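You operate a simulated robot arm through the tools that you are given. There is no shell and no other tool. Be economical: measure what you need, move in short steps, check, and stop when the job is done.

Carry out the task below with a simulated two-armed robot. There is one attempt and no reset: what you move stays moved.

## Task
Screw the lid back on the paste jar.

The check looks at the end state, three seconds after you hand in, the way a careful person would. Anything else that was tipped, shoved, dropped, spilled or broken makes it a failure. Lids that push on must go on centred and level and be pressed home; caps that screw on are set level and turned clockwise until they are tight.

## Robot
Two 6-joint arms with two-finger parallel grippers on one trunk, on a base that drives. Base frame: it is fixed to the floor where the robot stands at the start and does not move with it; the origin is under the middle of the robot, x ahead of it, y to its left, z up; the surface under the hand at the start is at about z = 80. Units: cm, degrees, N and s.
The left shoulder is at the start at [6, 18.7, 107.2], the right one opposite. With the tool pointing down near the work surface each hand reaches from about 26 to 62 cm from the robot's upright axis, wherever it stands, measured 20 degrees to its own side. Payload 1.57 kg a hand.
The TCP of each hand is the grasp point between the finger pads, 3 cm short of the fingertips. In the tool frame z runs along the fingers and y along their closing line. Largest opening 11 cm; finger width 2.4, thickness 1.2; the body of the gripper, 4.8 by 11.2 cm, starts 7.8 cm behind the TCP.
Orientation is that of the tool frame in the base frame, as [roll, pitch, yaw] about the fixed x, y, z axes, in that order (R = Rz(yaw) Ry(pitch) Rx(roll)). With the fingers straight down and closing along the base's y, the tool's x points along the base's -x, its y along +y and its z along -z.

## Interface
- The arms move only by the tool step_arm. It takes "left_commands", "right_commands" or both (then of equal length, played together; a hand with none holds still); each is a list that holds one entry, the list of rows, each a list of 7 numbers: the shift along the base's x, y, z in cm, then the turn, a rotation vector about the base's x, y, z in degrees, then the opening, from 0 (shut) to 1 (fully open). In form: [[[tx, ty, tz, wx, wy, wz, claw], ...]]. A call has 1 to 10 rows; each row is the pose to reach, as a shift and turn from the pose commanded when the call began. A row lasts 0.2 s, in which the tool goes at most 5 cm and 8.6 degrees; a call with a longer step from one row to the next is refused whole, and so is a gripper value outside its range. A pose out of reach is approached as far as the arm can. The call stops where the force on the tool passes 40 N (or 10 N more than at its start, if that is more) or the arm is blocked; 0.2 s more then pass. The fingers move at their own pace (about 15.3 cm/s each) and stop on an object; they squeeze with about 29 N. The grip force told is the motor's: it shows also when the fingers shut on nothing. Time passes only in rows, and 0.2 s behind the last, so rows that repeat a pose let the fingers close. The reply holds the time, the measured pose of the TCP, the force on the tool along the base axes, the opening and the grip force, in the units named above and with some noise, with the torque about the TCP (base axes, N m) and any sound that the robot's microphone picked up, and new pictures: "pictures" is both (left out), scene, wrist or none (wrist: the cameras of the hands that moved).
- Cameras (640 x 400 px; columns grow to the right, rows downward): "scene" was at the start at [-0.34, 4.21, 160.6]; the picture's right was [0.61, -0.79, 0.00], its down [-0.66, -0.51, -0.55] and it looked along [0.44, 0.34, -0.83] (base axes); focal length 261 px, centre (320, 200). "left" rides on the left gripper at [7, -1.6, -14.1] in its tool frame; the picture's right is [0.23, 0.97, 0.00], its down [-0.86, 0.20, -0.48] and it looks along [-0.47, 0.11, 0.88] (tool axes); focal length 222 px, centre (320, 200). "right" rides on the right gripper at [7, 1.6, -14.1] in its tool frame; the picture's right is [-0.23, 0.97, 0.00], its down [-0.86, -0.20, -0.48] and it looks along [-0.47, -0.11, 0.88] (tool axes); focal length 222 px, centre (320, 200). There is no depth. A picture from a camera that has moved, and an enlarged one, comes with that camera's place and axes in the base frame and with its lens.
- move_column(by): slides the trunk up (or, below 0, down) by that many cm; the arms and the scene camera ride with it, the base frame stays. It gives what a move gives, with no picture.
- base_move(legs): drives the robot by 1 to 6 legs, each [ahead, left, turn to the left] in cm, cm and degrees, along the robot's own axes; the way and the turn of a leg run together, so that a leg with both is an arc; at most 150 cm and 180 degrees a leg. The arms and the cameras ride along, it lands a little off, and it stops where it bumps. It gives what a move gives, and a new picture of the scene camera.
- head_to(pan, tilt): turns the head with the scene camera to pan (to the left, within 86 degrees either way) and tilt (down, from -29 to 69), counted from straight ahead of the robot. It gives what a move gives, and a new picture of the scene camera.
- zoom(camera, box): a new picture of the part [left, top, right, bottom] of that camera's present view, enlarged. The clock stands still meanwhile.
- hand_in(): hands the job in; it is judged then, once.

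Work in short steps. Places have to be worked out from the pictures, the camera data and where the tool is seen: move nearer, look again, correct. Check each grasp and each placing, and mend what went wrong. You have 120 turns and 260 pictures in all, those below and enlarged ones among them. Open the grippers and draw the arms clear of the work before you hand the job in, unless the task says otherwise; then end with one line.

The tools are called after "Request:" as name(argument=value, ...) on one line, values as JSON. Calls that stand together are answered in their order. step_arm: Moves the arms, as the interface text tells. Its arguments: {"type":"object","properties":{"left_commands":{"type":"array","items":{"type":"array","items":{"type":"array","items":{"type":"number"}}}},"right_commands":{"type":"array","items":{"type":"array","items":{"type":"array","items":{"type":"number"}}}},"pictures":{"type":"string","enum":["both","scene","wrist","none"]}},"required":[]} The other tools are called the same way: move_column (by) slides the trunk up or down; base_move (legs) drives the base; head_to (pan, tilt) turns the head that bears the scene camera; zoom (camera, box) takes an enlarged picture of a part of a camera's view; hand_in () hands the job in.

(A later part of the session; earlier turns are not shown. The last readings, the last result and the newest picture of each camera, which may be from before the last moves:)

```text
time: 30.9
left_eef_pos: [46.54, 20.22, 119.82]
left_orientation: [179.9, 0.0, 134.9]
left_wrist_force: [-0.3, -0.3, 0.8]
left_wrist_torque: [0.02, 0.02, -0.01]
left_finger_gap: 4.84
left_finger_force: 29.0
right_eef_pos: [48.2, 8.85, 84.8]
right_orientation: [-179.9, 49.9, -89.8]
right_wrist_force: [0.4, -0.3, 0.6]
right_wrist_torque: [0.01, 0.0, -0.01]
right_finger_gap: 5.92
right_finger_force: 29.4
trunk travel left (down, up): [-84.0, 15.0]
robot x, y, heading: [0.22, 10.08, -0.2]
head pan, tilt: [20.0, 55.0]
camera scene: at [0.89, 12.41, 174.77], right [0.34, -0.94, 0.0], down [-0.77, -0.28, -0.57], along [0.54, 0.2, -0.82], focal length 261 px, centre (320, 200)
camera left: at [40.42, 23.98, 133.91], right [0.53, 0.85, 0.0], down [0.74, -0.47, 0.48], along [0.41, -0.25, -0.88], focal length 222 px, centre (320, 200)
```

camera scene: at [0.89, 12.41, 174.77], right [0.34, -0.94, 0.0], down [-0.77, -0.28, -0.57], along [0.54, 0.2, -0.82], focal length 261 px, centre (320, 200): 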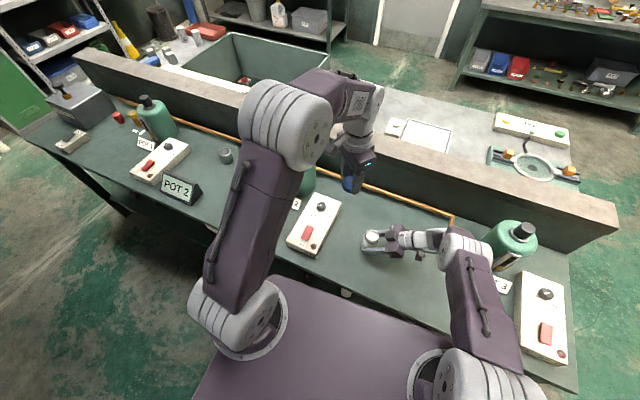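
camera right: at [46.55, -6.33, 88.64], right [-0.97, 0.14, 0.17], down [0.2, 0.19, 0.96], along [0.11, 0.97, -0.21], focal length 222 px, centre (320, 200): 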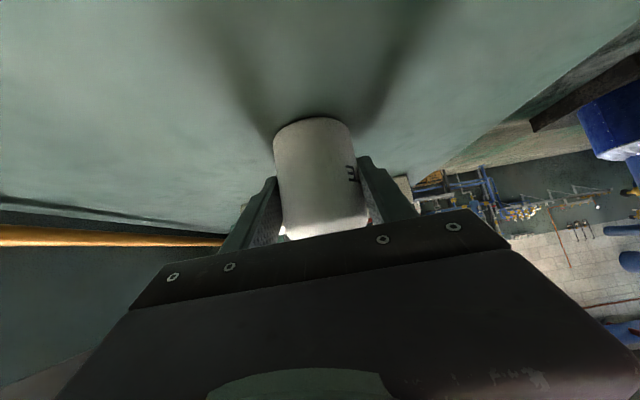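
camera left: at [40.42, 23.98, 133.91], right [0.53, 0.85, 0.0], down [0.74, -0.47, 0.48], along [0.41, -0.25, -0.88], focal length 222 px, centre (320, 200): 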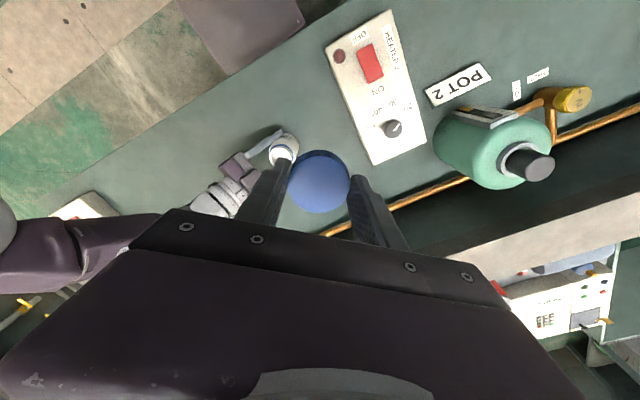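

The lid sits centred on the left TCP. I bring it above the jar, about 7 cm over the rim, and look.

Request:
step_arm(left_commands=[[[0.8, -4, 0, 0, 0, 0, 0.3], [1.6, -8, 0, 0, 0, 0, 0.3], [1.6, -10.2, -3, 0, 0, 0, 0.3], [1.6, -10.2, -7.5, 0, 0, 0, 0.3], [1.6, -10.2, -12, 0, 0, 0, 0.3], [1.6, -10.2, -16, 0, 0, 0, 0.3], [1.6, -10.2, -19, 0, 0, 0, 0.3], [1.6, -10.2, -19, 0, 0, 0, 0.3]]], pictures="both")

Request:
zoom(camera="scene", box=[330, 195, 450, 270])

Request:
zoom(camera="right", box=[200, 90, 456, 250])

```text
time: 32.7
left_eef_pos: [48.15, 10.06, 100.71]
left_orientation: [179.9, 0.0, 134.9]
left_wrist_force: [-0.5, 0.2, 0.1]
left_wrist_torque: [-0.04, 0.0, -0.01]
left_finger_gap: 4.84
left_finger_force: 28.7
right_eef_pos: [48.26, 9.05, 84.67]
right_orientation: [-179.8, 49.8, -89.8]
right_wrist_force: [-0.3, -1.1, 0.2]
right_wrist_torque: [0.01, 0.04, 0.0]
right_finger_gap: 5.93
right_finger_force: 29.0
trunk travel left (down, up): [-84.0, 15.0]
robot x, y, heading: [0.02, 9.91, -0.3]
head pan, tilt: [20.0, 55.0]
camera scene: at [0.87, 12.4, 174.76], right [0.34, -0.94, 0.0], down [-0.77, -0.28, -0.57], along [0.54, 0.2, -0.82], focal length 261 px, centre (320, 200)
camera left: at [42.13, 13.93, 114.78], right [0.53, 0.85, 0.0], down [0.75, -0.46, 0.48], along [0.41, -0.25, -0.88], focal length 222 px, centre (320, 200)
```

scene: 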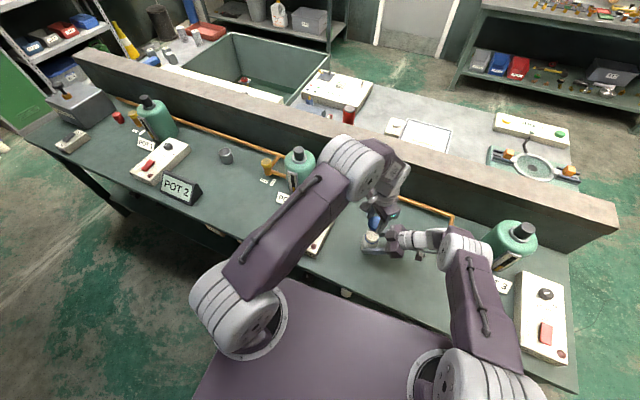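
left: 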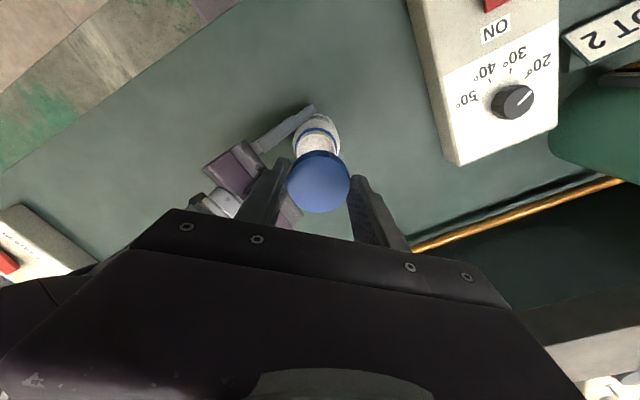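

```text
5.33 times, centred on (390, 232) of scene
camera zoom: at [0.87, 12.4, 174.76], right [0.34, -0.94, 0.0], down [-0.77, -0.28, -0.57], along [0.54, 0.2, -0.82], focal length 1391 px, centre (-53, 27)
```

zoom: 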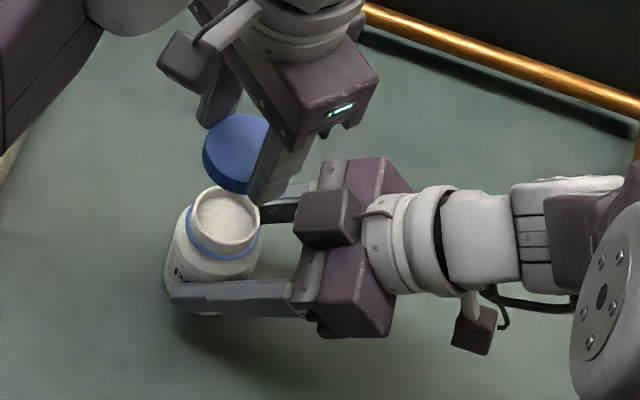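

```text
2.50 times, centred on (328, 170) of right
camera zoom: at [46.56, -6.35, 88.64], right [-0.97, 0.14, 0.17], down [0.2, 0.19, 0.96], along [0.11, 0.97, -0.21], focal length 555 px, centre (300, 275)
```

zoom: 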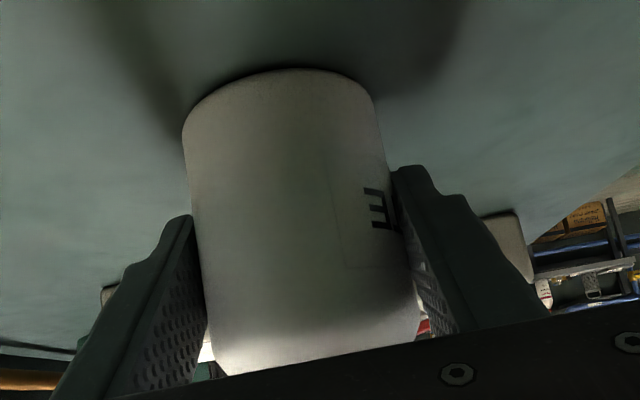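

I zoom the left view to fix the jar axis relative to the lid.

Request:
zoom(camera="left", box=[264, 90, 376, 220])

```text
3.08 times, centred on (320, 155) of left
camera zoom: at [42.13, 13.93, 114.78], right [0.53, 0.85, 0.0], down [0.75, -0.46, 0.48], along [0.41, -0.25, -0.88], focal length 684 px, centre (320, 338)
```

zoom: 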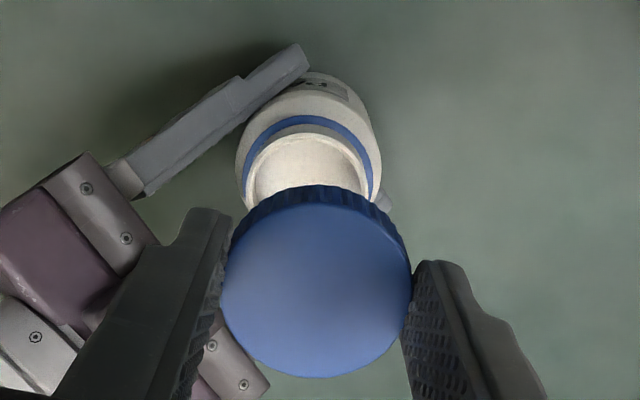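

Lid centre (48.15, 10.06); the jar mouth works out to about (48.3, 9.6). I correct by (+0.15, -0.45) and descend to just above the rim.

Request:
step_arm(left_commands=[[[0.15, -0.45, -2, 0, 0, 0, 0.3], [0.15, -0.45, -4.5, 0, 0, 0, 0.3], [0.15, -0.45, -6.3, 0, 0, 0, 0.3], [0.15, -0.45, -6.3, 0, 0, 0, 0.3]]], pictures="none")

Request:
zoom(camera="left", box=[264, 90, 376, 220])

Request:
zoom(camera="scene", box=[340, 205, 420, 265])

```text
time: 33.7
left_eef_pos: [48.57, 9.78, 94.33]
left_orientation: [180.0, 0.0, 134.9]
left_wrist_force: [0.3, -0.7, 0.1]
left_wrist_torque: [0.01, 0.0, 0.0]
left_finger_gap: 4.82
left_finger_force: 29.2
right_eef_pos: [48.17, 8.88, 84.79]
right_orientation: [-179.8, 49.9, -89.9]
right_wrist_force: [-0.1, -0.4, 0.0]
right_wrist_torque: [0.02, 0.01, 0.0]
right_finger_gap: 5.92
right_finger_force: 29.2
trunk travel left (down, up): [-84.0, 15.0]
robot x, y, heading: [-0.22, 10.39, -0.3]
head pan, tilt: [20.0, 55.0]
```

```text
3.08 times, centred on (320, 155) of left
camera zoom: at [42.37, 13.51, 108.49], right [0.53, 0.85, 0.0], down [0.75, -0.46, 0.48], along [0.41, -0.25, -0.88], focal length 684 px, centre (320, 338)
```

zoom: 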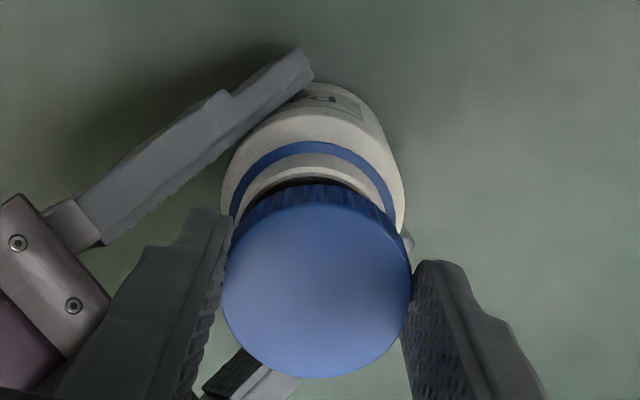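

```text
6.67 times, centred on (380, 235) of scene
camera zoom: at [0.87, 12.41, 174.77], right [0.34, -0.94, 0.0], down [-0.77, -0.28, -0.57], along [0.54, 0.2, -0.82], focal length 1739 px, centre (-80, -33)
```

zoom: 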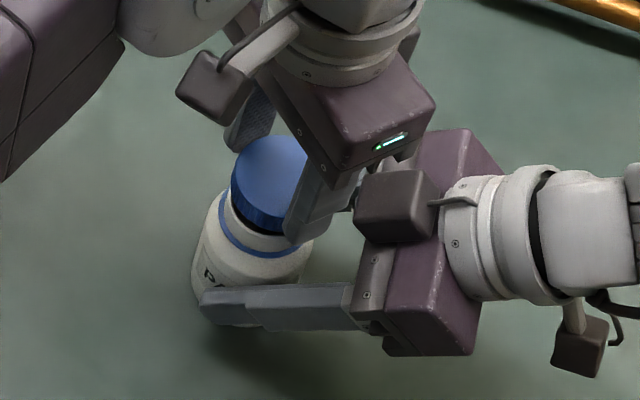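

The lid is concentric with the jar mouth in both views. I lower slowly to find contact.

Request:
step_arm(left_commands=[[[0, 0, -0.4, 0, 0, 0, 0.3], [0, 0, -0.8, 0, 0, 0, 0.3], [0, 0, -1.1, 0, 0, 0, 0.3], [0, 0, -1.4, 0, 0, 0, 0.3], [0, 0, -1.6, 0, 0, 0, 0.3]]], pictures="none")

Request:
zoom(camera="scene", box=[340, 205, 420, 265])

```text
time: 34.8
left_eef_pos: [48.41, 9.64, 93.24]
left_orientation: [179.8, 0.3, 134.9]
left_wrist_force: [-1.5, 2.2, 8.2]
left_wrist_torque: [0.04, 0.11, 0.0]
left_finger_gap: 4.85
left_finger_force: 28.8
right_eef_pos: [48.08, 9.03, 84.9]
right_orientation: [-179.8, 49.9, -89.8]
right_wrist_force: [0.7, -1.3, 1.7]
right_wrist_torque: [0.1, 0.35, -0.05]
right_finger_gap: 5.91
right_finger_force: 28.8
trunk travel left (down, up): [-84.0, 15.0]
robot x, y, heading: [0.15, 9.85, -0.3]
head pan, tilt: [20.0, 55.0]
stopped in row 5 (left hand): the force on the tool passed its limit at 44 N (the readings are from after the stop); the commanded pose is now the measured one
```

```text
6.67 times, centred on (380, 235) of scene
camera zoom: at [0.73, 12.41, 174.76], right [0.34, -0.94, 0.0], down [-0.77, -0.28, -0.57], along [0.54, 0.2, -0.82], focal length 1739 px, centre (-80, -33)
```

zoom: 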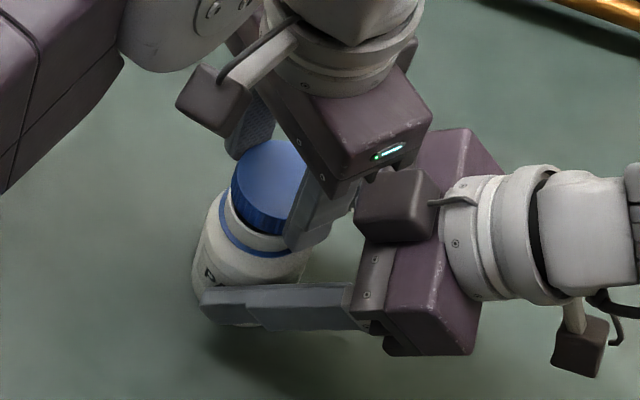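

Contact at TCP z≈93.2 (lid bottom on the rim). I turn clockwise 40° with a light down push and watch whether it threads.

Request:
step_arm(left_commands=[[[0, 0, -0.05, 0, 0, -8, 0.3], [0, 0, -0.1, 0, 0, -16, 0.3], [0, 0, -0.1, 0, 0, -24, 0.3], [0, 0, -0.15, 0, 0, -32, 0.3], [0, 0, -0.15, 0, 0, -40, 0.3]]], pictures="none")

Request:
zoom(camera="left", box=[264, 90, 376, 220])

Request:
zoom(camera="scene", box=[340, 205, 420, 265])

```text
time: 36.0
left_eef_pos: [48.55, 9.36, 93.26]
left_orientation: [179.7, 0.4, 94.9]
left_wrist_force: [1.8, -13.5, 28.3]
left_wrist_torque: [-0.43, 0.64, 0.45]
left_finger_gap: 4.81
left_finger_force: 28.7
right_eef_pos: [48.15, 8.86, 84.74]
right_orientation: [-179.7, 49.7, -89.7]
right_wrist_force: [2.6, 10.7, -2.9]
right_wrist_torque: [-0.58, -0.6, -0.36]
right_finger_gap: 5.92
right_finger_force: 29.3
trunk travel left (down, up): [-84.0, 15.0]
robot x, y, heading: [0.03, 10.09, -0.3]
head pan, tilt: [20.0, 55.0]
```

```text
3.08 times, centred on (320, 155) of left
camera zoom: at [46.32, 16.3, 107.41], right [0.95, 0.31, 0.0], down [0.27, -0.83, 0.49], along [0.15, -0.46, -0.87], focal length 684 px, centre (320, 338)
```

zoom: 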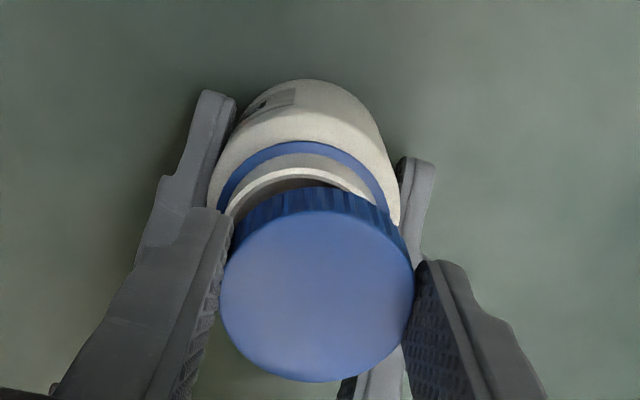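

```text
6.67 times, centred on (380, 235) of scene
camera zoom: at [0.64, 12.31, 174.78], right [0.34, -0.94, 0.0], down [-0.77, -0.28, -0.57], along [0.54, 0.2, -0.82], focal length 1739 px, centre (-80, -33)
```

zoom: 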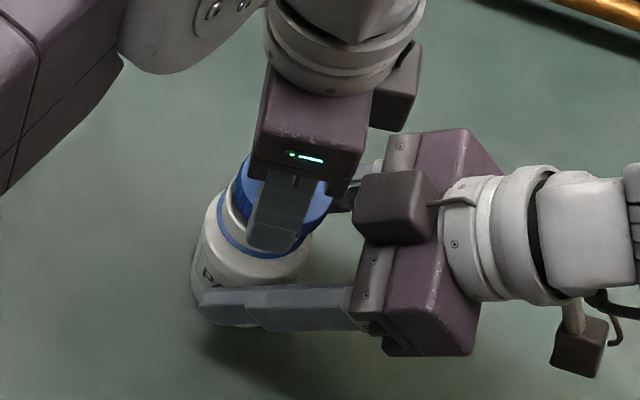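

The lid was offset (toward -y, +x of the mouth) and slipped a little in the grip. I lift it clear by 2 cm and look again.

Request:
step_arm(left_commands=[[[0, 0.3, 1, 0, 0, 0, 0.3], [0, 0.3, 2, 0, 0, 0, 0.3], [0, 0.3, 2, 0, 0, 0, 0.3]]], pictures="none")

Request:
zoom(camera="left", box=[264, 90, 376, 220])

Request:
zoom(camera="scene", box=[340, 205, 420, 265])

```text
time: 36.8
left_eef_pos: [48.53, 10.02, 95.24]
left_orientation: [180.0, 0.2, 94.9]
left_wrist_force: [0.0, -0.7, -0.8]
left_wrist_torque: [-0.03, -0.03, 0.01]
left_finger_gap: 4.85
left_finger_force: 28.7
right_eef_pos: [48.04, 9.01, 84.76]
right_orientation: [-179.9, 49.9, -89.7]
right_wrist_force: [-2.4, -0.5, 10.1]
right_wrist_torque: [0.24, 0.24, 0.07]
right_finger_gap: 5.94
right_finger_force: 29.0
trunk travel left (down, up): [-84.0, 15.0]
robot x, y, heading: [0.42, 10.1, 0.0]
head pan, tilt: [20.0, 55.0]
```

```text
3.08 times, centred on (320, 155) of left
camera zoom: at [46.3, 16.84, 109.25], right [0.95, 0.31, 0.0], down [0.27, -0.83, 0.48], along [0.15, -0.46, -0.88], focal length 684 px, centre (320, 338)
```

zoom: 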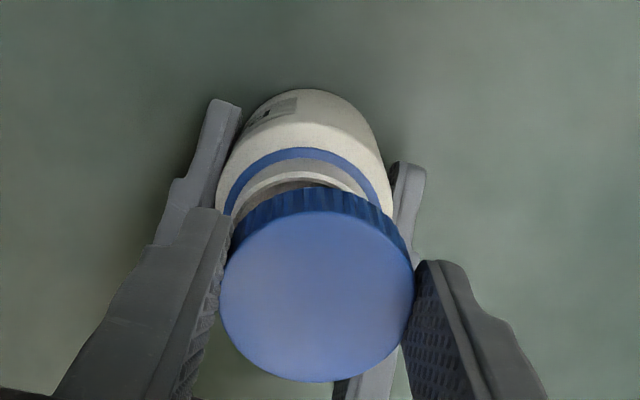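

```text
6.67 times, centred on (380, 235) of scene
camera zoom: at [0.68, 12.4, 174.77], right [0.34, -0.94, 0.0], down [-0.77, -0.28, -0.57], along [0.54, 0.2, -0.82], focal length 1739 px, centre (-80, -33)
```

zoom: 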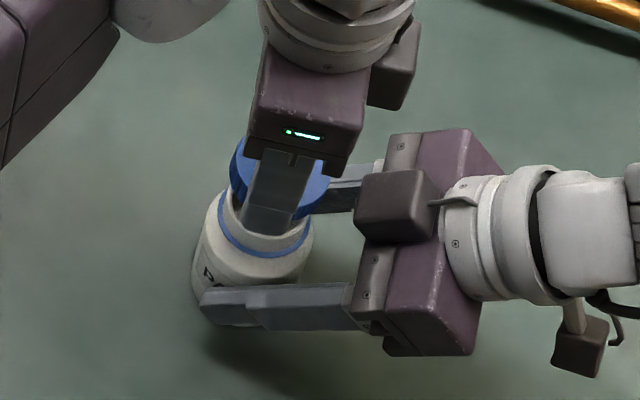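

Jar mouth reckons to (48.15, 9.6) and the lid to about (48.5, 9.6), slipped ~0.3 cm in the hand. I shift by (-0.3, +0.15) and lower to gentle contact.

Request:
step_arm(left_commands=[[[-0.3, 0.15, 0, 0, 0, 0, 0.3], [-0.3, 0.15, -1, 0, 0, 0, 0.3], [-0.3, 0.15, -1.6, 0, 0, 0, 0.3], [-0.3, 0.15, -1.8, 0, 0, 0, 0.3], [-0.3, 0.15, -1.95, 0, 0, 0, 0.3], [-0.3, 0.15, -2.1, 0, 0, 0, 0.3]]], pictures="none")

Request:
zoom(camera="left", box=[264, 90, 376, 220])

```text
time: 38.2
left_eef_pos: [48.41, 10.17, 93.27]
left_orientation: [179.6, 0.4, 94.9]
left_wrist_force: [-2.7, 0.8, 38.4]
left_wrist_torque: [-0.49, 0.77, 0.05]
left_finger_gap: 4.86
left_finger_force: 29.5
right_eef_pos: [48.06, 8.85, 84.81]
right_orientation: [-179.6, 49.5, -89.7]
right_wrist_force: [8.6, 1.0, -6.3]
right_wrist_torque: [0.24, -0.19, -0.15]
right_finger_gap: 5.96
right_finger_force: 28.9
trunk travel left (down, up): [-84.0, 15.0]
robot x, y, heading: [0.0, 10.32, 0.0]
head pan, tilt: [20.0, 55.0]
```

```text
3.08 times, centred on (320, 155) of left
camera zoom: at [46.02, 16.89, 107.39], right [0.95, 0.31, 0.0], down [0.27, -0.83, 0.49], along [0.15, -0.46, -0.87], focal length 684 px, centre (320, 338)
```

zoom: 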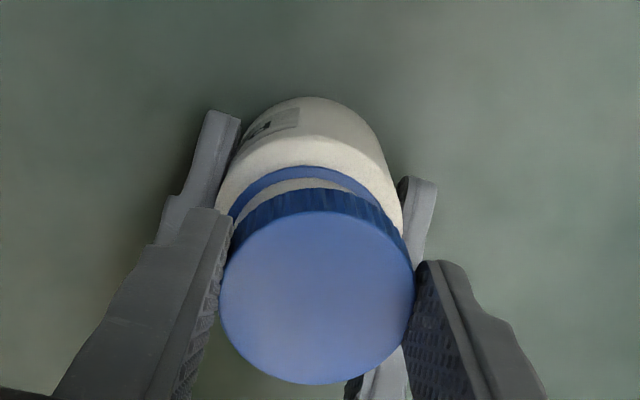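

The reaction torque puts the contact on the (-x, -y) side, so the lid is still too far +x, +y. I lift slightly, shift (-0.3, -0.25) and try again.

Request:
step_arm(left_commands=[[[0, 0, 0.8, 0, 0, 0, 0.3], [-0.3, -0.25, 0.8, 0, 0, 0, 0.3], [-0.3, -0.25, 0.3, 0, 0, 0, 0.3], [-0.3, -0.25, 0.1, 0, 0, 0, 0.3], [-0.3, -0.25, -0.1, 0, 0, 0, 0.3], [-0.3, -0.25, -0.2, 0, 0, 0, 0.3]]], pictures="none")

Request:
zoom(camera="left", box=[264, 90, 376, 220])

Request:
zoom(camera="scene", box=[340, 205, 420, 265])

```text
time: 39.6
left_eef_pos: [47.92, 9.87, 92.97]
left_orientation: [179.7, 0.4, 94.9]
left_wrist_force: [-4.8, 1.2, 27.1]
left_wrist_torque: [0.39, -0.02, 0.05]
left_finger_gap: 4.81
left_finger_force: 28.6
right_eef_pos: [48.07, 8.98, 84.8]
right_orientation: [-179.6, 49.6, -89.7]
right_wrist_force: [5.8, 3.2, -3.9]
right_wrist_torque: [-0.32, 0.81, -0.21]
right_finger_gap: 5.92
right_finger_force: 29.3
trunk travel left (down, up): [-84.0, 15.0]
robot x, y, heading: [0.19, 10.03, 0.1]
head pan, tilt: [20.0, 55.0]
```

```text
3.08 times, centred on (320, 155) of left
camera zoom: at [45.6, 16.69, 107.07], right [0.95, 0.31, 0.0], down [0.27, -0.83, 0.48], along [0.15, -0.46, -0.87], focal length 684 px, centre (320, 338)
```

zoom: 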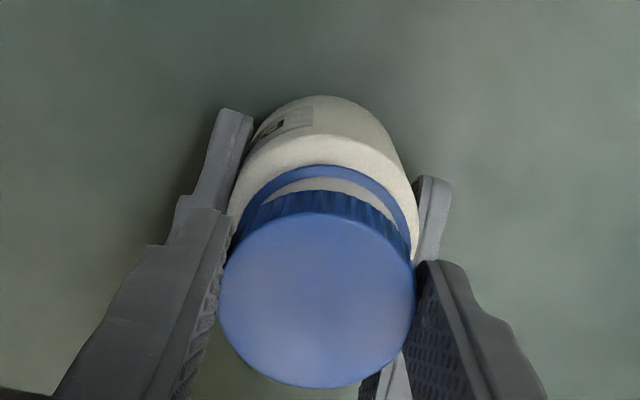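

```text
6.67 times, centred on (380, 235) of scene
camera zoom: at [0.58, 12.53, 174.78], right [0.34, -0.94, 0.0], down [-0.77, -0.28, -0.57], along [0.54, 0.2, -0.82], focal length 1739 px, centre (-80, -33)
```

zoom: 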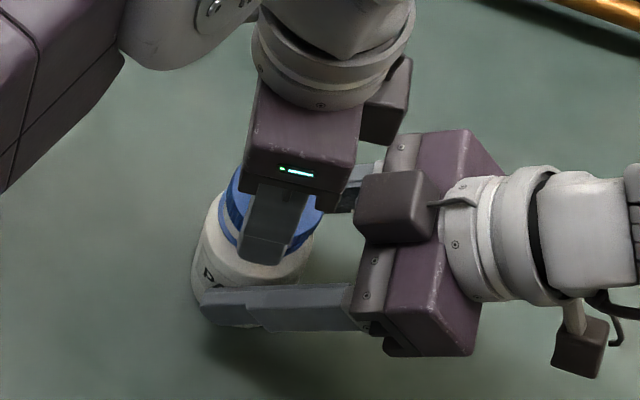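

Contact has switched to the (+x, +y) side, so the right centre lies between. I shift (+0.13, +0.14) after a small lift and press again.

Request:
step_arm(left_commands=[[[0, 0, 0.6, 0, 0, 0, 0.3], [0.13, 0.14, 0.6, 0, 0, 0, 0.3], [0.13, 0.14, 0.3, 0, 0, 0, 0.3], [0.13, 0.14, 0.1, 0, 0, 0, 0.3], [0.13, 0.14, -0.1, 0, 0, 0, 0.3], [0.13, 0.14, -0.1, 0, 0, 0, 0.3]]], pictures="none")

Request:
zoom(camera="left", box=[264, 90, 376, 220])

```text
time: 41.0
left_eef_pos: [48.01, 9.87, 92.78]
left_orientation: [179.9, 0.1, 94.8]
left_wrist_force: [0.0, 0.1, 0.4]
left_wrist_torque: [-0.02, -0.03, 0.01]
left_finger_gap: 4.85
left_finger_force: 29.0
right_eef_pos: [48.28, 9.01, 84.94]
right_orientation: [-179.9, 49.8, -89.8]
right_wrist_force: [-0.4, -0.3, 8.0]
right_wrist_torque: [0.01, 0.22, -0.01]
right_finger_gap: 5.9
right_finger_force: 28.9
trunk travel left (down, up): [-84.0, 15.0]
robot x, y, heading: [-0.01, 9.68, -0.0]
head pan, tilt: [20.0, 55.0]
```

```text
3.08 times, centred on (320, 155) of left
camera zoom: at [45.81, 16.8, 106.88], right [0.95, 0.31, 0.0], down [0.27, -0.83, 0.48], along [0.15, -0.46, -0.88], focal length 684 px, centre (320, 338)
```

zoom: 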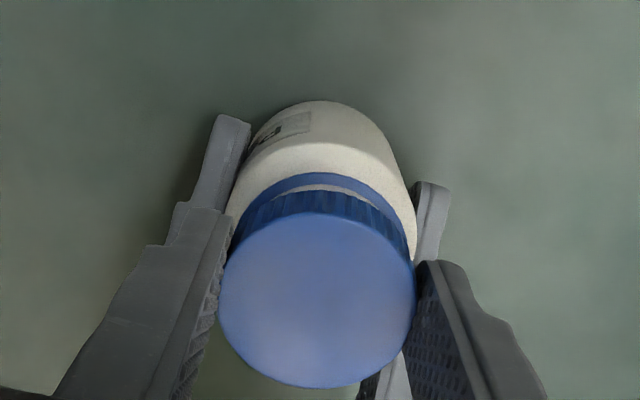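

No force now at z 92.8: the lid has gone over the rim. I lower a bit more to find the thread start.

Request:
step_arm(left_commands=[[[0, 0, -0.15, 0, 0, 0, 0.3], [0, 0, -0.3, 0, 0, 0, 0.3], [0, 0, -0.45, 0, 0, 0, 0.3], [0, 0, -0.45, 0, 0, 0, 0.3]]], pictures="none")

Request:
zoom(camera="left", box=[264, 90, 376, 220])

```text
time: 42.0
left_eef_pos: [48.04, 10.04, 92.31]
left_orientation: [179.9, 0.3, 94.9]
left_wrist_force: [-0.5, 1.0, -0.8]
left_wrist_torque: [0.02, -0.02, 0.01]
left_finger_gap: 4.82
left_finger_force: 28.7
right_eef_pos: [48.18, 8.89, 84.74]
right_orientation: [-179.9, 49.8, -89.8]
right_wrist_force: [0.6, -0.7, 9.5]
right_wrist_torque: [-0.02, 0.16, -0.03]
right_finger_gap: 5.94
right_finger_force: 29.3
trunk travel left (down, up): [-84.0, 15.0]
robot x, y, heading: [0.0, 10.01, -0.3]
head pan, tilt: [20.0, 55.0]
```

```text
3.08 times, centred on (320, 155) of left
camera zoom: at [45.8, 16.84, 106.41], right [0.95, 0.31, 0.0], down [0.27, -0.83, 0.48], along [0.15, -0.46, -0.88], focal length 684 px, centre (320, 338)
```

zoom: 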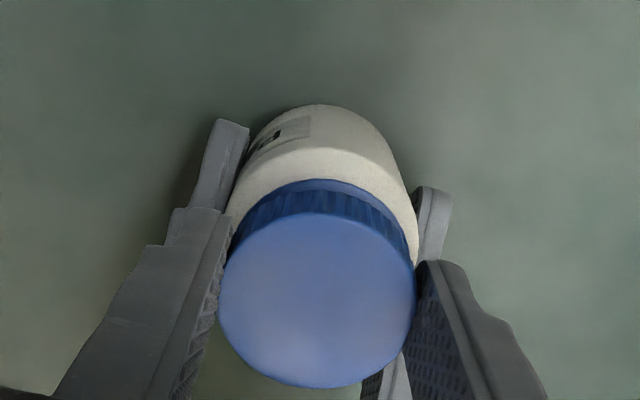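

Still free. I continue down in small steps until contact.

Request:
step_arm(left_commands=[[[0, 0, -0.15, 0, 0, 0, 0.3], [0, 0, -0.3, 0, 0, 0, 0.3], [0, 0, -0.45, 0, 0, 0, 0.3], [0, 0, -0.6, 0, 0, 0, 0.3], [0, 0, -0.75, 0, 0, 0, 0.3], [0, 0, -0.75, 0, 0, 0, 0.3]]], pictures="none")

Request:
zoom(camera="left", box=[264, 90, 376, 220])

Request:
zoom(camera="scene", box=[340, 205, 420, 265])

```text
time: 43.4
left_eef_pos: [48.03, 10.05, 91.68]
left_orientation: [179.7, 0.3, 95.0]
left_wrist_force: [-6.8, 5.2, 32.9]
left_wrist_torque: [-0.03, 0.13, -0.05]
left_finger_gap: 4.85
left_finger_force: 29.0
right_eef_pos: [48.17, 8.99, 84.8]
right_orientation: [-179.8, 49.8, -89.8]
right_wrist_force: [14.4, -2.6, -7.9]
right_wrist_torque: [-0.23, 0.17, 0.03]
right_finger_gap: 5.95
right_finger_force: 28.7
trunk travel left (down, up): [-84.0, 15.0]
robot x, y, heading: [0.04, 9.94, -0.1]
head pan, tilt: [20.0, 55.0]
```

```text
3.08 times, centred on (320, 155) of left
camera zoom: at [45.82, 16.77, 105.74], right [0.95, 0.31, 0.0], down [0.27, -0.83, 0.48], along [0.15, -0.46, -0.88], focal length 684 px, centre (320, 338)
```

zoom: 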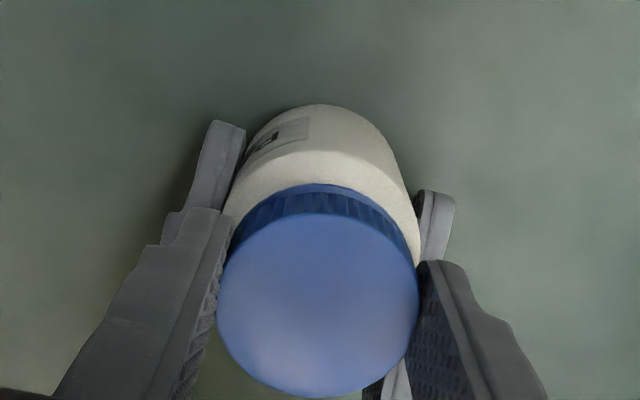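

```text
6.67 times, centred on (380, 235) of scene
camera zoom: at [0.69, 12.46, 174.77], right [0.34, -0.94, 0.0], down [-0.77, -0.28, -0.57], along [0.54, 0.2, -0.82], focal length 1739 px, centre (-80, -33)
```

zoom: 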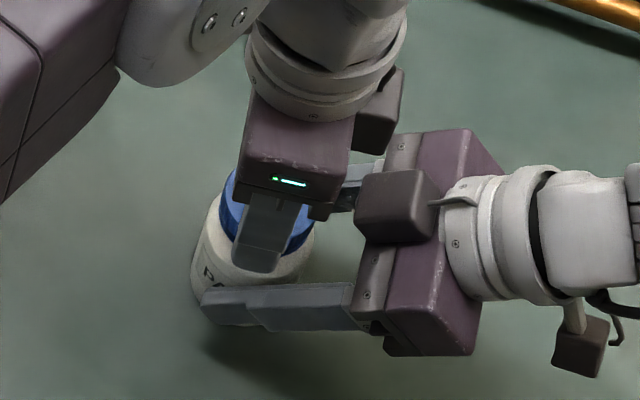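

Contact is now centred (33 N, little torque): the threads have met. I turn clockwise from yaw 95° to ~51°.

Request:
step_arm(left_commands=[[[0, 0, 0.05, 0, 0, -8, 0.3], [0, 0, 0.05, 0, 0, -16, 0.3], [0, 0, 0.03, 0, 0, -24, 0.3], [0, 0, 0.0, 0, 0, -32, 0.3], [0, 0, 0, 0, 0, -40, 0.3], [0, 0, 0, 0, 0, -44, 0.3]]], pictures="wrist")

```text
time: 44.8
left_eef_pos: [48.16, 9.95, 91.63]
left_orientation: [179.7, 0.2, 50.8]
left_wrist_force: [13.8, -0.8, 14.8]
left_wrist_torque: [-0.15, 0.01, 0.01]
left_finger_gap: 4.83
left_finger_force: 29.0
right_eef_pos: [48.05, 8.97, 84.78]
right_orientation: [-179.9, 49.9, -89.8]
right_wrist_force: [-4.6, -2.7, 8.8]
right_wrist_torque: [-0.51, -1.09, 0.21]
right_finger_gap: 5.93
right_finger_force: 28.9
trunk travel left (down, up): [-84.0, 15.0]
robot x, y, heading: [-0.0, 10.13, 0.0]
head pan, tilt: [20.0, 55.0]
camera left: at [51.28, 16.36, 105.69], right [0.9, -0.44, 0.0], down [-0.39, -0.79, 0.48], along [-0.21, -0.43, -0.88], focal length 222 px, centre (320, 200)
```

left: 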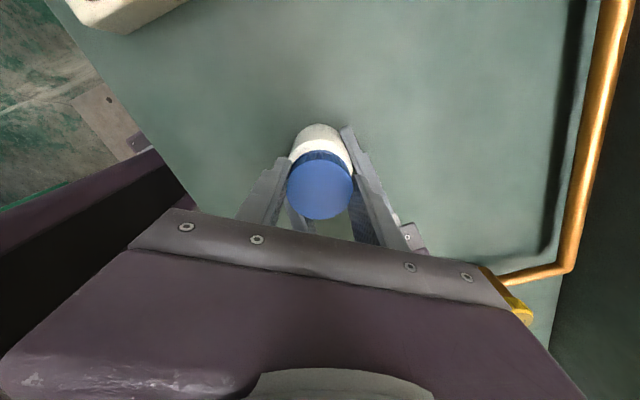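

It turned freely. Possible closeness of the left finger to the right fingers at this yaw, so I open slightly, raise 0.5 cm and swing back to yaw ~120° for the next stroke.

Request:
step_arm(left_commands=[[[0, 0, 0, 0, 0, 0, 0.53], [0, 0, 0.3, 0, 0, 0, 0.53], [0, 0, 0.6, 0, 0, 8, 0.54], [0, 0, 0.6, 0, 0, 16, 0.54], [0, 0, 0.6, 0, 0, 24, 0.54], [0, 0, 0.6, 0, 0, 32, 0.54], [0, 0, 0.6, 0, 0, 40, 0.54], [0, 0, 0.6, 0, 0, 48, 0.54], [0, 0, 0.6, 0, 0, 56, 0.54], [0, 0, 0.6, 0, 0, 64, 0.54]]], pictures="wrist")

Request:
zoom(camera="left", box=[264, 90, 376, 220])

Request:
zoom(camera="scene", box=[340, 205, 420, 265])

```text
time: 47.0
left_eef_pos: [48.08, 10.0, 92.11]
left_orientation: [179.8, 0.3, 115.1]
left_wrist_force: [0.2, -0.1, 0.0]
left_wrist_torque: [0.01, 0.06, 0.03]
left_finger_gap: 5.92
left_finger_force: 0.1
right_eef_pos: [48.11, 9.05, 84.75]
right_orientation: [-179.9, 49.7, -89.8]
right_wrist_force: [-2.5, 1.8, 5.7]
right_wrist_torque: [-0.05, 0.21, -0.05]
right_finger_gap: 5.92
right_finger_force: 28.7
trunk travel left (down, up): [-84.0, 15.0]
robot x, y, heading: [-0.06, 10.47, 0.1]
head pan, tilt: [20.0, 55.0]
camera left: at [43.61, 15.66, 106.23], right [0.79, 0.62, 0.0], down [0.54, -0.69, 0.48], along [0.3, -0.38, -0.88], focal length 222 px, centre (320, 200)
```

left: 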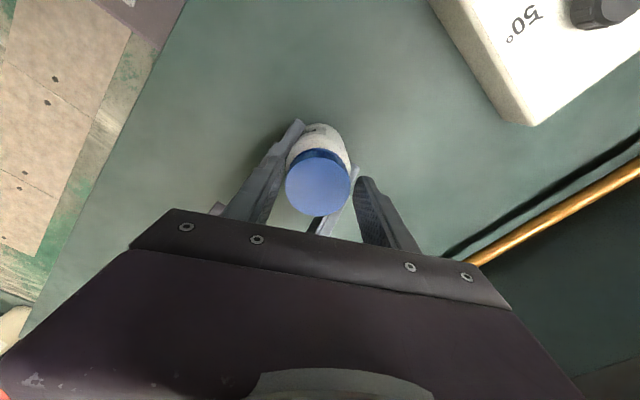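

```text
3.08 times, centred on (320, 155) of left
camera zoom: at [43.61, 15.66, 106.23], right [0.79, 0.62, 0.0], down [0.54, -0.69, 0.48], along [0.3, -0.38, -0.88], focal length 684 px, centre (320, 338)
```

zoom: 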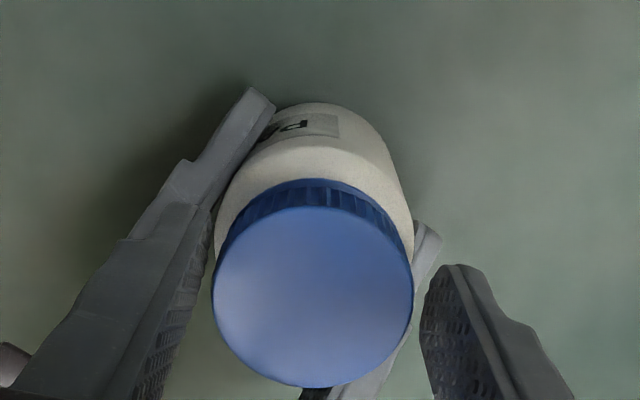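

```text
6.67 times, centred on (380, 235) of scene
camera zoom: at [0.74, 12.45, 174.77], right [0.34, -0.94, 0.0], down [-0.77, -0.28, -0.57], along [0.54, 0.2, -0.82], focal length 1739 px, centre (-80, -33)
```

zoom: 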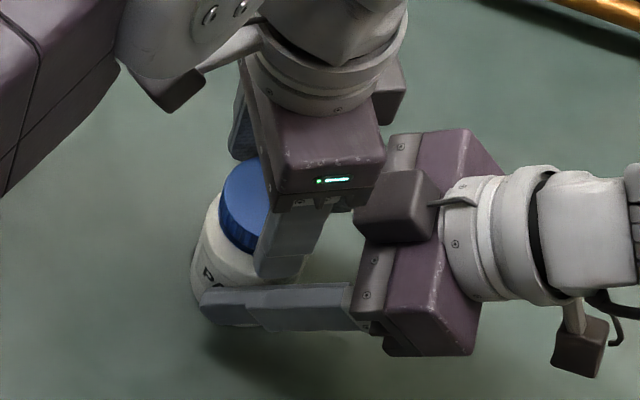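

The lid lies level at about (48.15, 9.6). I shift the hand there so turning is about its true axis, close, and see the forces.

Request:
step_arm(left_commands=[[[0.05, -0.2, 0, 0, 0, 0, 0.54], [0.05, -0.4, -0.1, 0, 0, 0, 0.54], [0.05, -0.4, -0.2, 0, 0, 0, 0.3], [0.05, -0.4, -0.2, 0, 0, 0, 0.3]]], pictures="none")

Request:
step_arm(left_commands=[[[0, 0, 0, 0, 0, -8, 0.3], [0, 0, 0, 0, 0, -16, 0.3], [0, 0, -0.02, 0, 0, -24, 0.3], [0, 0, -0.04, 0, 0, -32, 0.3], [0, 0, -0.06, 0, 0, -40, 0.3], [0, 0, -0.08, 0, 0, -48, 0.3], [0, 0, -0.08, 0, 0, -55, 0.3]]], pictures="none")

Request:
zoom(camera="left", box=[264, 90, 376, 220])

```text
time: 48.0
left_eef_pos: [48.17, 9.64, 92.08]
left_orientation: [180.0, 0.3, 115.0]
left_wrist_force: [1.7, 7.0, 8.0]
left_wrist_torque: [0.18, 0.01, -0.03]
left_finger_gap: 4.86
left_finger_force: 28.7
right_eef_pos: [48.2, 8.97, 84.85]
right_orientation: [-179.8, 49.7, -89.7]
right_wrist_force: [-1.3, -2.4, 2.7]
right_wrist_torque: [0.22, 0.06, -0.02]
right_finger_gap: 5.93
right_finger_force: 28.4
trunk travel left (down, up): [-84.0, 15.0]
robot x, y, heading: [0.03, 9.83, -0.0]
head pan, tilt: [20.0, 55.0]
```

```text
time: 49.6
left_eef_pos: [48.19, 9.59, 91.84]
left_orientation: [179.9, 0.3, 59.8]
left_wrist_force: [-1.7, 17.7, 29.9]
left_wrist_torque: [0.51, 0.07, -0.02]
left_finger_gap: 4.89
left_finger_force: 29.0
right_eef_pos: [48.2, 8.98, 84.74]
right_orientation: [-179.7, 49.6, -89.7]
right_wrist_force: [5.7, -12.4, -6.6]
right_wrist_torque: [0.53, 0.16, -0.04]
right_finger_gap: 5.91
right_finger_force: 28.6
trunk travel left (down, up): [-84.0, 15.0]
robot x, y, heading: [0.17, 10.48, 0.2]
head pan, tilt: [20.0, 55.0]
```

```text
3.08 times, centred on (320, 155) of left
camera zoom: at [50.16, 16.49, 105.99], right [0.96, -0.29, 0.0], down [-0.26, -0.84, 0.48], along [-0.14, -0.46, -0.88], focal length 684 px, centre (320, 338)
```

zoom: 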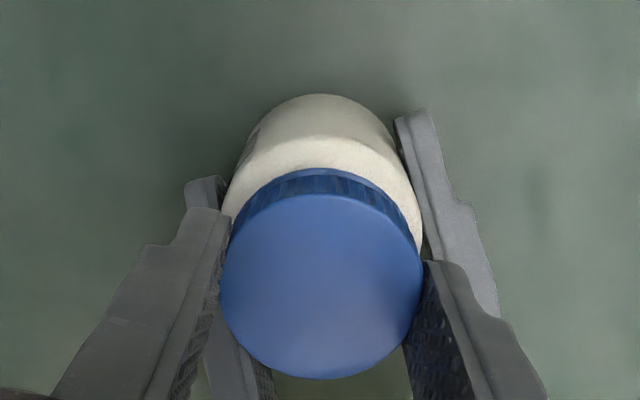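

The turn went through, though a +y side load suggests the true axis is ~0.15 cm further +y. I release, swing back, recentre and view the lid height.

Request:
step_arm(left_commands=[[[0, 0, 0, 0, 0, 0, 0.53], [0, 0, 0.1, 0, 0, 0, 0.54], [0, 0.15, 0.2, 0, 0, 8, 0.54], [0, 0.15, 0.2, 0, 0, 16, 0.54], [0, 0.15, 0.2, 0, 0, 24, 0.54], [0, 0.15, 0.2, 0, 0, 32, 0.54], [0, 0.15, 0.2, 0, 0, 40, 0.54], [0, 0.15, 0.2, 0, 0, 48, 0.54], [0, 0.15, 0.2, 0, 0, 55, 0.54], [0, 0.15, 0.2, 0, 0, 55, 0.54]]], pictures="none")

Request:
zoom(camera="scene", box=[350, 215, 390, 245])

Request:
zoom(camera="left", box=[264, 90, 376, 220])

```text
time: 51.8
left_eef_pos: [48.2, 9.69, 91.86]
left_orientation: [179.8, 0.3, 115.1]
left_wrist_force: [-0.1, -2.1, 0.3]
left_wrist_torque: [0.0, 0.06, -0.01]
left_finger_gap: 5.91
left_finger_force: 0.0
right_eef_pos: [48.13, 8.99, 84.79]
right_orientation: [-179.9, 49.7, -89.8]
right_wrist_force: [0.1, 3.0, 6.5]
right_wrist_torque: [0.04, 0.04, 0.0]
right_finger_gap: 5.92
right_finger_force: 29.3
trunk travel left (down, up): [-84.0, 15.0]
robot x, y, heading: [0.13, 10.23, 0.0]
head pan, tilt: [20.0, 55.0]
```

```text
13.33 times, centred on (370, 230) of scene
camera zoom: at [0.79, 12.5, 174.77], right [0.34, -0.94, 0.0], down [-0.77, -0.28, -0.57], along [0.54, 0.2, -0.82], focal length 3478 px, centre (-347, -200)
```

zoom: 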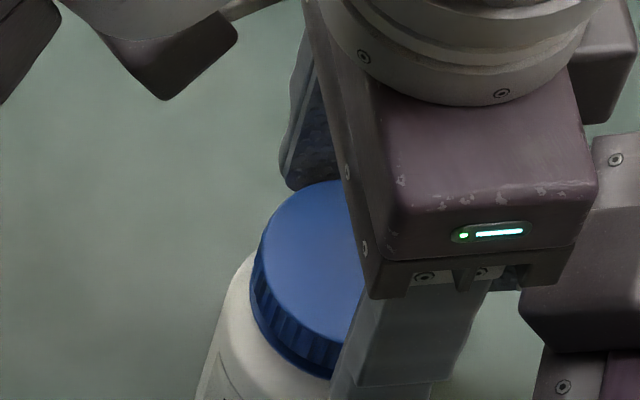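

```text
3.08 times, centred on (320, 155) of left
camera zoom: at [43.65, 15.38, 106.09], right [0.79, 0.62, 0.0], down [0.54, -0.69, 0.48], along [0.3, -0.38, -0.88], focal length 684 px, centre (320, 338)
```

zoom: 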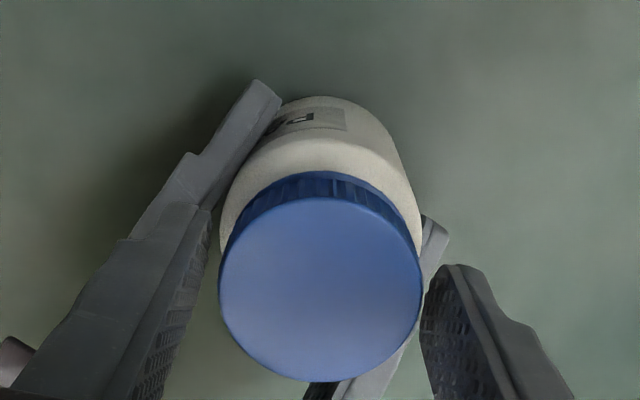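

Lid appears level. Next stroke: close, then turn clockwise 55° with a slight downward follow.

Request:
step_arm(left_commands=[[[0, 0, 0, 0, 0, 0, 0.3], [0, 0, 0, 0, 0, 0, 0.3], [0, 0, -0.03, 0, 0, -8, 0.3], [0, 0, -0.06, 0, 0, -16, 0.3], [0, 0, -0.09, 0, 0, -24, 0.3], [0, 0, -0.12, 0, 0, -32, 0.3], [0, 0, -0.15, 0, 0, -40, 0.3], [0, 0, -0.15, 0, 0, -48, 0.3], [0, 0, -0.15, 0, 0, -55, 0.3]]], pictures="none")

Request:
step_arm(left_commands=[[[0, 0, 0, 0, 0, 0, 0.53], [0, 0, 0.05, 0, 0, 0, 0.54], [0, 0, 0.1, 0, 0, 8, 0.54], [0, 0, 0.1, 0, 0, 16, 0.54], [0, 0, 0.1, 0, 0, 24, 0.54], [0, 0, 0.1, 0, 0, 32, 0.54], [0, 0, 0.1, 0, 0, 40, 0.54], [0, 0, 0.1, 0, 0, 48, 0.54], [0, 0, 0.1, 0, 0, 55, 0.54], [0, 0, 0.1, 0, 0, 55, 0.54]]], pictures="none")

Request:
zoom(camera="scene", box=[350, 215, 390, 245])

```text
time: 53.8
left_eef_pos: [48.15, 9.74, 91.84]
left_orientation: [179.9, 0.1, 59.8]
left_wrist_force: [-1.5, -2.4, 2.9]
left_wrist_torque: [0.04, 0.16, 0.0]
left_finger_gap: 4.87
left_finger_force: 28.8
right_eef_pos: [48.11, 9.0, 84.71]
right_orientation: [-179.8, 49.7, -89.8]
right_wrist_force: [2.7, 4.9, 5.0]
right_wrist_torque: [-0.21, 0.02, -0.04]
right_finger_gap: 5.91
right_finger_force: 28.8
trunk travel left (down, up): [-84.0, 15.0]
robot x, y, heading: [-0.06, 9.97, -0.1]
head pan, tilt: [20.0, 55.0]
```

```text
time: 56.0
left_eef_pos: [48.14, 9.7, 91.87]
left_orientation: [179.9, 0.2, 115.0]
left_wrist_force: [-0.1, -0.3, -0.1]
left_wrist_torque: [-0.02, -0.04, 0.0]
left_finger_gap: 5.92
left_finger_force: 0.1
right_eef_pos: [48.14, 8.96, 84.81]
right_orientation: [-179.8, 49.7, -89.8]
right_wrist_force: [0.1, 1.2, 7.2]
right_wrist_torque: [-0.08, 0.05, -0.06]
right_finger_gap: 5.92
right_finger_force: 29.6
trunk travel left (down, up): [-84.0, 15.0]
robot x, y, heading: [0.36, 10.19, -0.1]
head pan, tilt: [20.0, 55.0]
```

```text
13.33 times, centred on (370, 230) of scene
camera zoom: at [0.8, 12.46, 174.77], right [0.34, -0.94, 0.0], down [-0.77, -0.28, -0.57], along [0.54, 0.2, -0.82], focal length 3478 px, centre (-347, -200)
```

zoom: 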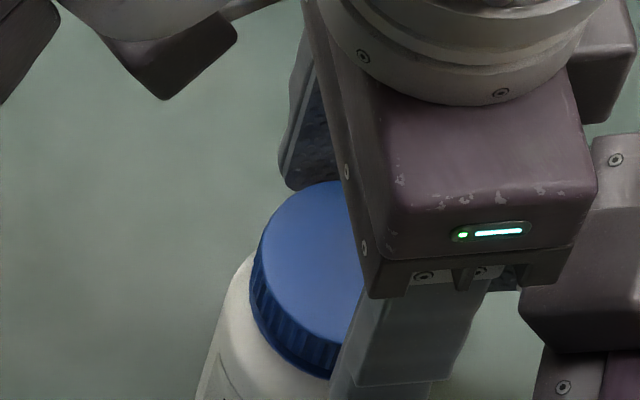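

Side loads are now small, and the lid seems slightly lower. I repeat the stroke and swing-back.

Request:
step_arm(left_commands=[[[0, 0, -0.1, 0, 0, 0, 0.3], [0, 0, -0.1, 0, 0, 0, 0.3], [0, 0, -0.13, 0, 0, -8, 0.3], [0, 0, -0.16, 0, 0, -16, 0.3], [0, 0, -0.19, 0, 0, -24, 0.3], [0, 0, -0.22, 0, 0, -32, 0.3], [0, 0, -0.25, 0, 0, -40, 0.3], [0, 0, -0.25, 0, 0, -48, 0.3], [0, 0, -0.25, 0, 0, -55, 0.3]]], pictures="none")

Request:
step_arm(left_commands=[[[0, 0, 0, 0, 0, 0, 0.53], [0, 0, 0.05, 0, 0, 0, 0.54], [0, 0, 0.1, 0, 0, 8, 0.54], [0, 0, 0.1, 0, 0, 16, 0.54], [0, 0, 0.1, 0, 0, 24, 0.54], [0, 0, 0.1, 0, 0, 32, 0.54], [0, 0, 0.1, 0, 0, 40, 0.54], [0, 0, 0.1, 0, 0, 48, 0.54], [0, 0, 0.1, 0, 0, 55, 0.54], [0, 0, 0.1, 0, 0, 55, 0.54]]], pictures="none")

Request:
zoom(camera="scene", box=[350, 215, 390, 245])

Request:
zoom(camera="left", box=[264, 90, 376, 220])

```text
time: 58.0
left_eef_pos: [48.13, 9.66, 91.82]
left_orientation: [179.9, 0.2, 59.8]
left_wrist_force: [-1.7, -0.6, 13.3]
left_wrist_torque: [0.01, 0.05, 0.01]
left_finger_gap: 4.85
left_finger_force: 29.0
right_eef_pos: [48.05, 9.05, 84.69]
right_orientation: [-179.8, 49.6, -89.7]
right_wrist_force: [5.8, 2.4, 0.1]
right_wrist_torque: [-0.32, -0.1, 0.04]
right_finger_gap: 5.95
right_finger_force: 29.0
trunk travel left (down, up): [-84.0, 15.0]
robot x, y, heading: [0.25, 10.18, -0.1]
head pan, tilt: [20.0, 55.0]
```

```text
time: 60.2
left_eef_pos: [48.23, 9.7, 91.74]
left_orientation: [179.9, 0.3, 115.1]
left_wrist_force: [-0.1, 0.0, -0.4]
left_wrist_torque: [-0.01, 0.0, 0.0]
left_finger_gap: 5.95
left_finger_force: 0.1
right_eef_pos: [48.16, 8.89, 84.82]
right_orientation: [-179.8, 49.6, -89.8]
right_wrist_force: [-2.0, 1.1, 3.5]
right_wrist_torque: [-0.09, 0.07, -0.01]
right_finger_gap: 5.9
right_finger_force: 28.6
trunk travel left (down, up): [-84.0, 15.0]
robot x, y, heading: [-0.28, 10.49, -0.2]
head pan, tilt: [20.0, 55.0]
```

```text
13.33 times, centred on (370, 230) of scene
camera zoom: at [0.8, 12.44, 174.77], right [0.34, -0.94, 0.0], down [-0.77, -0.28, -0.57], along [0.54, 0.2, -0.82], focal length 3478 px, centre (-347, -200)
```

zoom: 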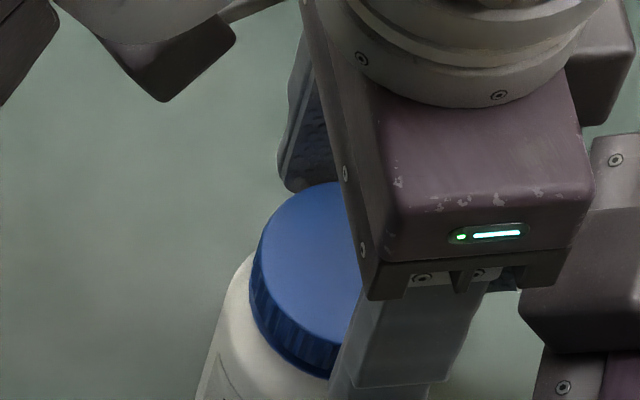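

```text
3.08 times, centred on (320, 155) of left
camera zoom: at [43.69, 15.38, 105.92], right [0.79, 0.62, 0.0], down [0.54, -0.69, 0.48], along [0.3, -0.38, -0.88], focal length 684 px, centre (320, 338)
```

zoom: 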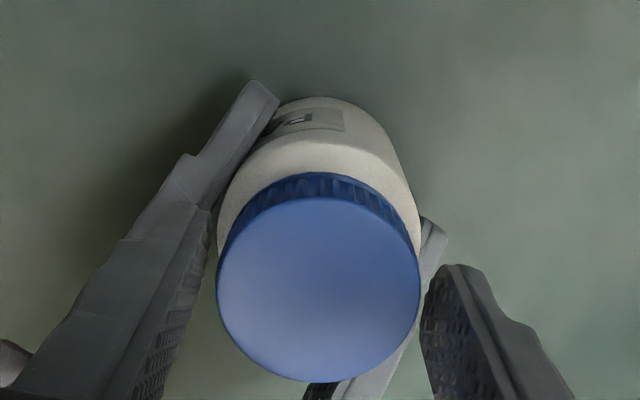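

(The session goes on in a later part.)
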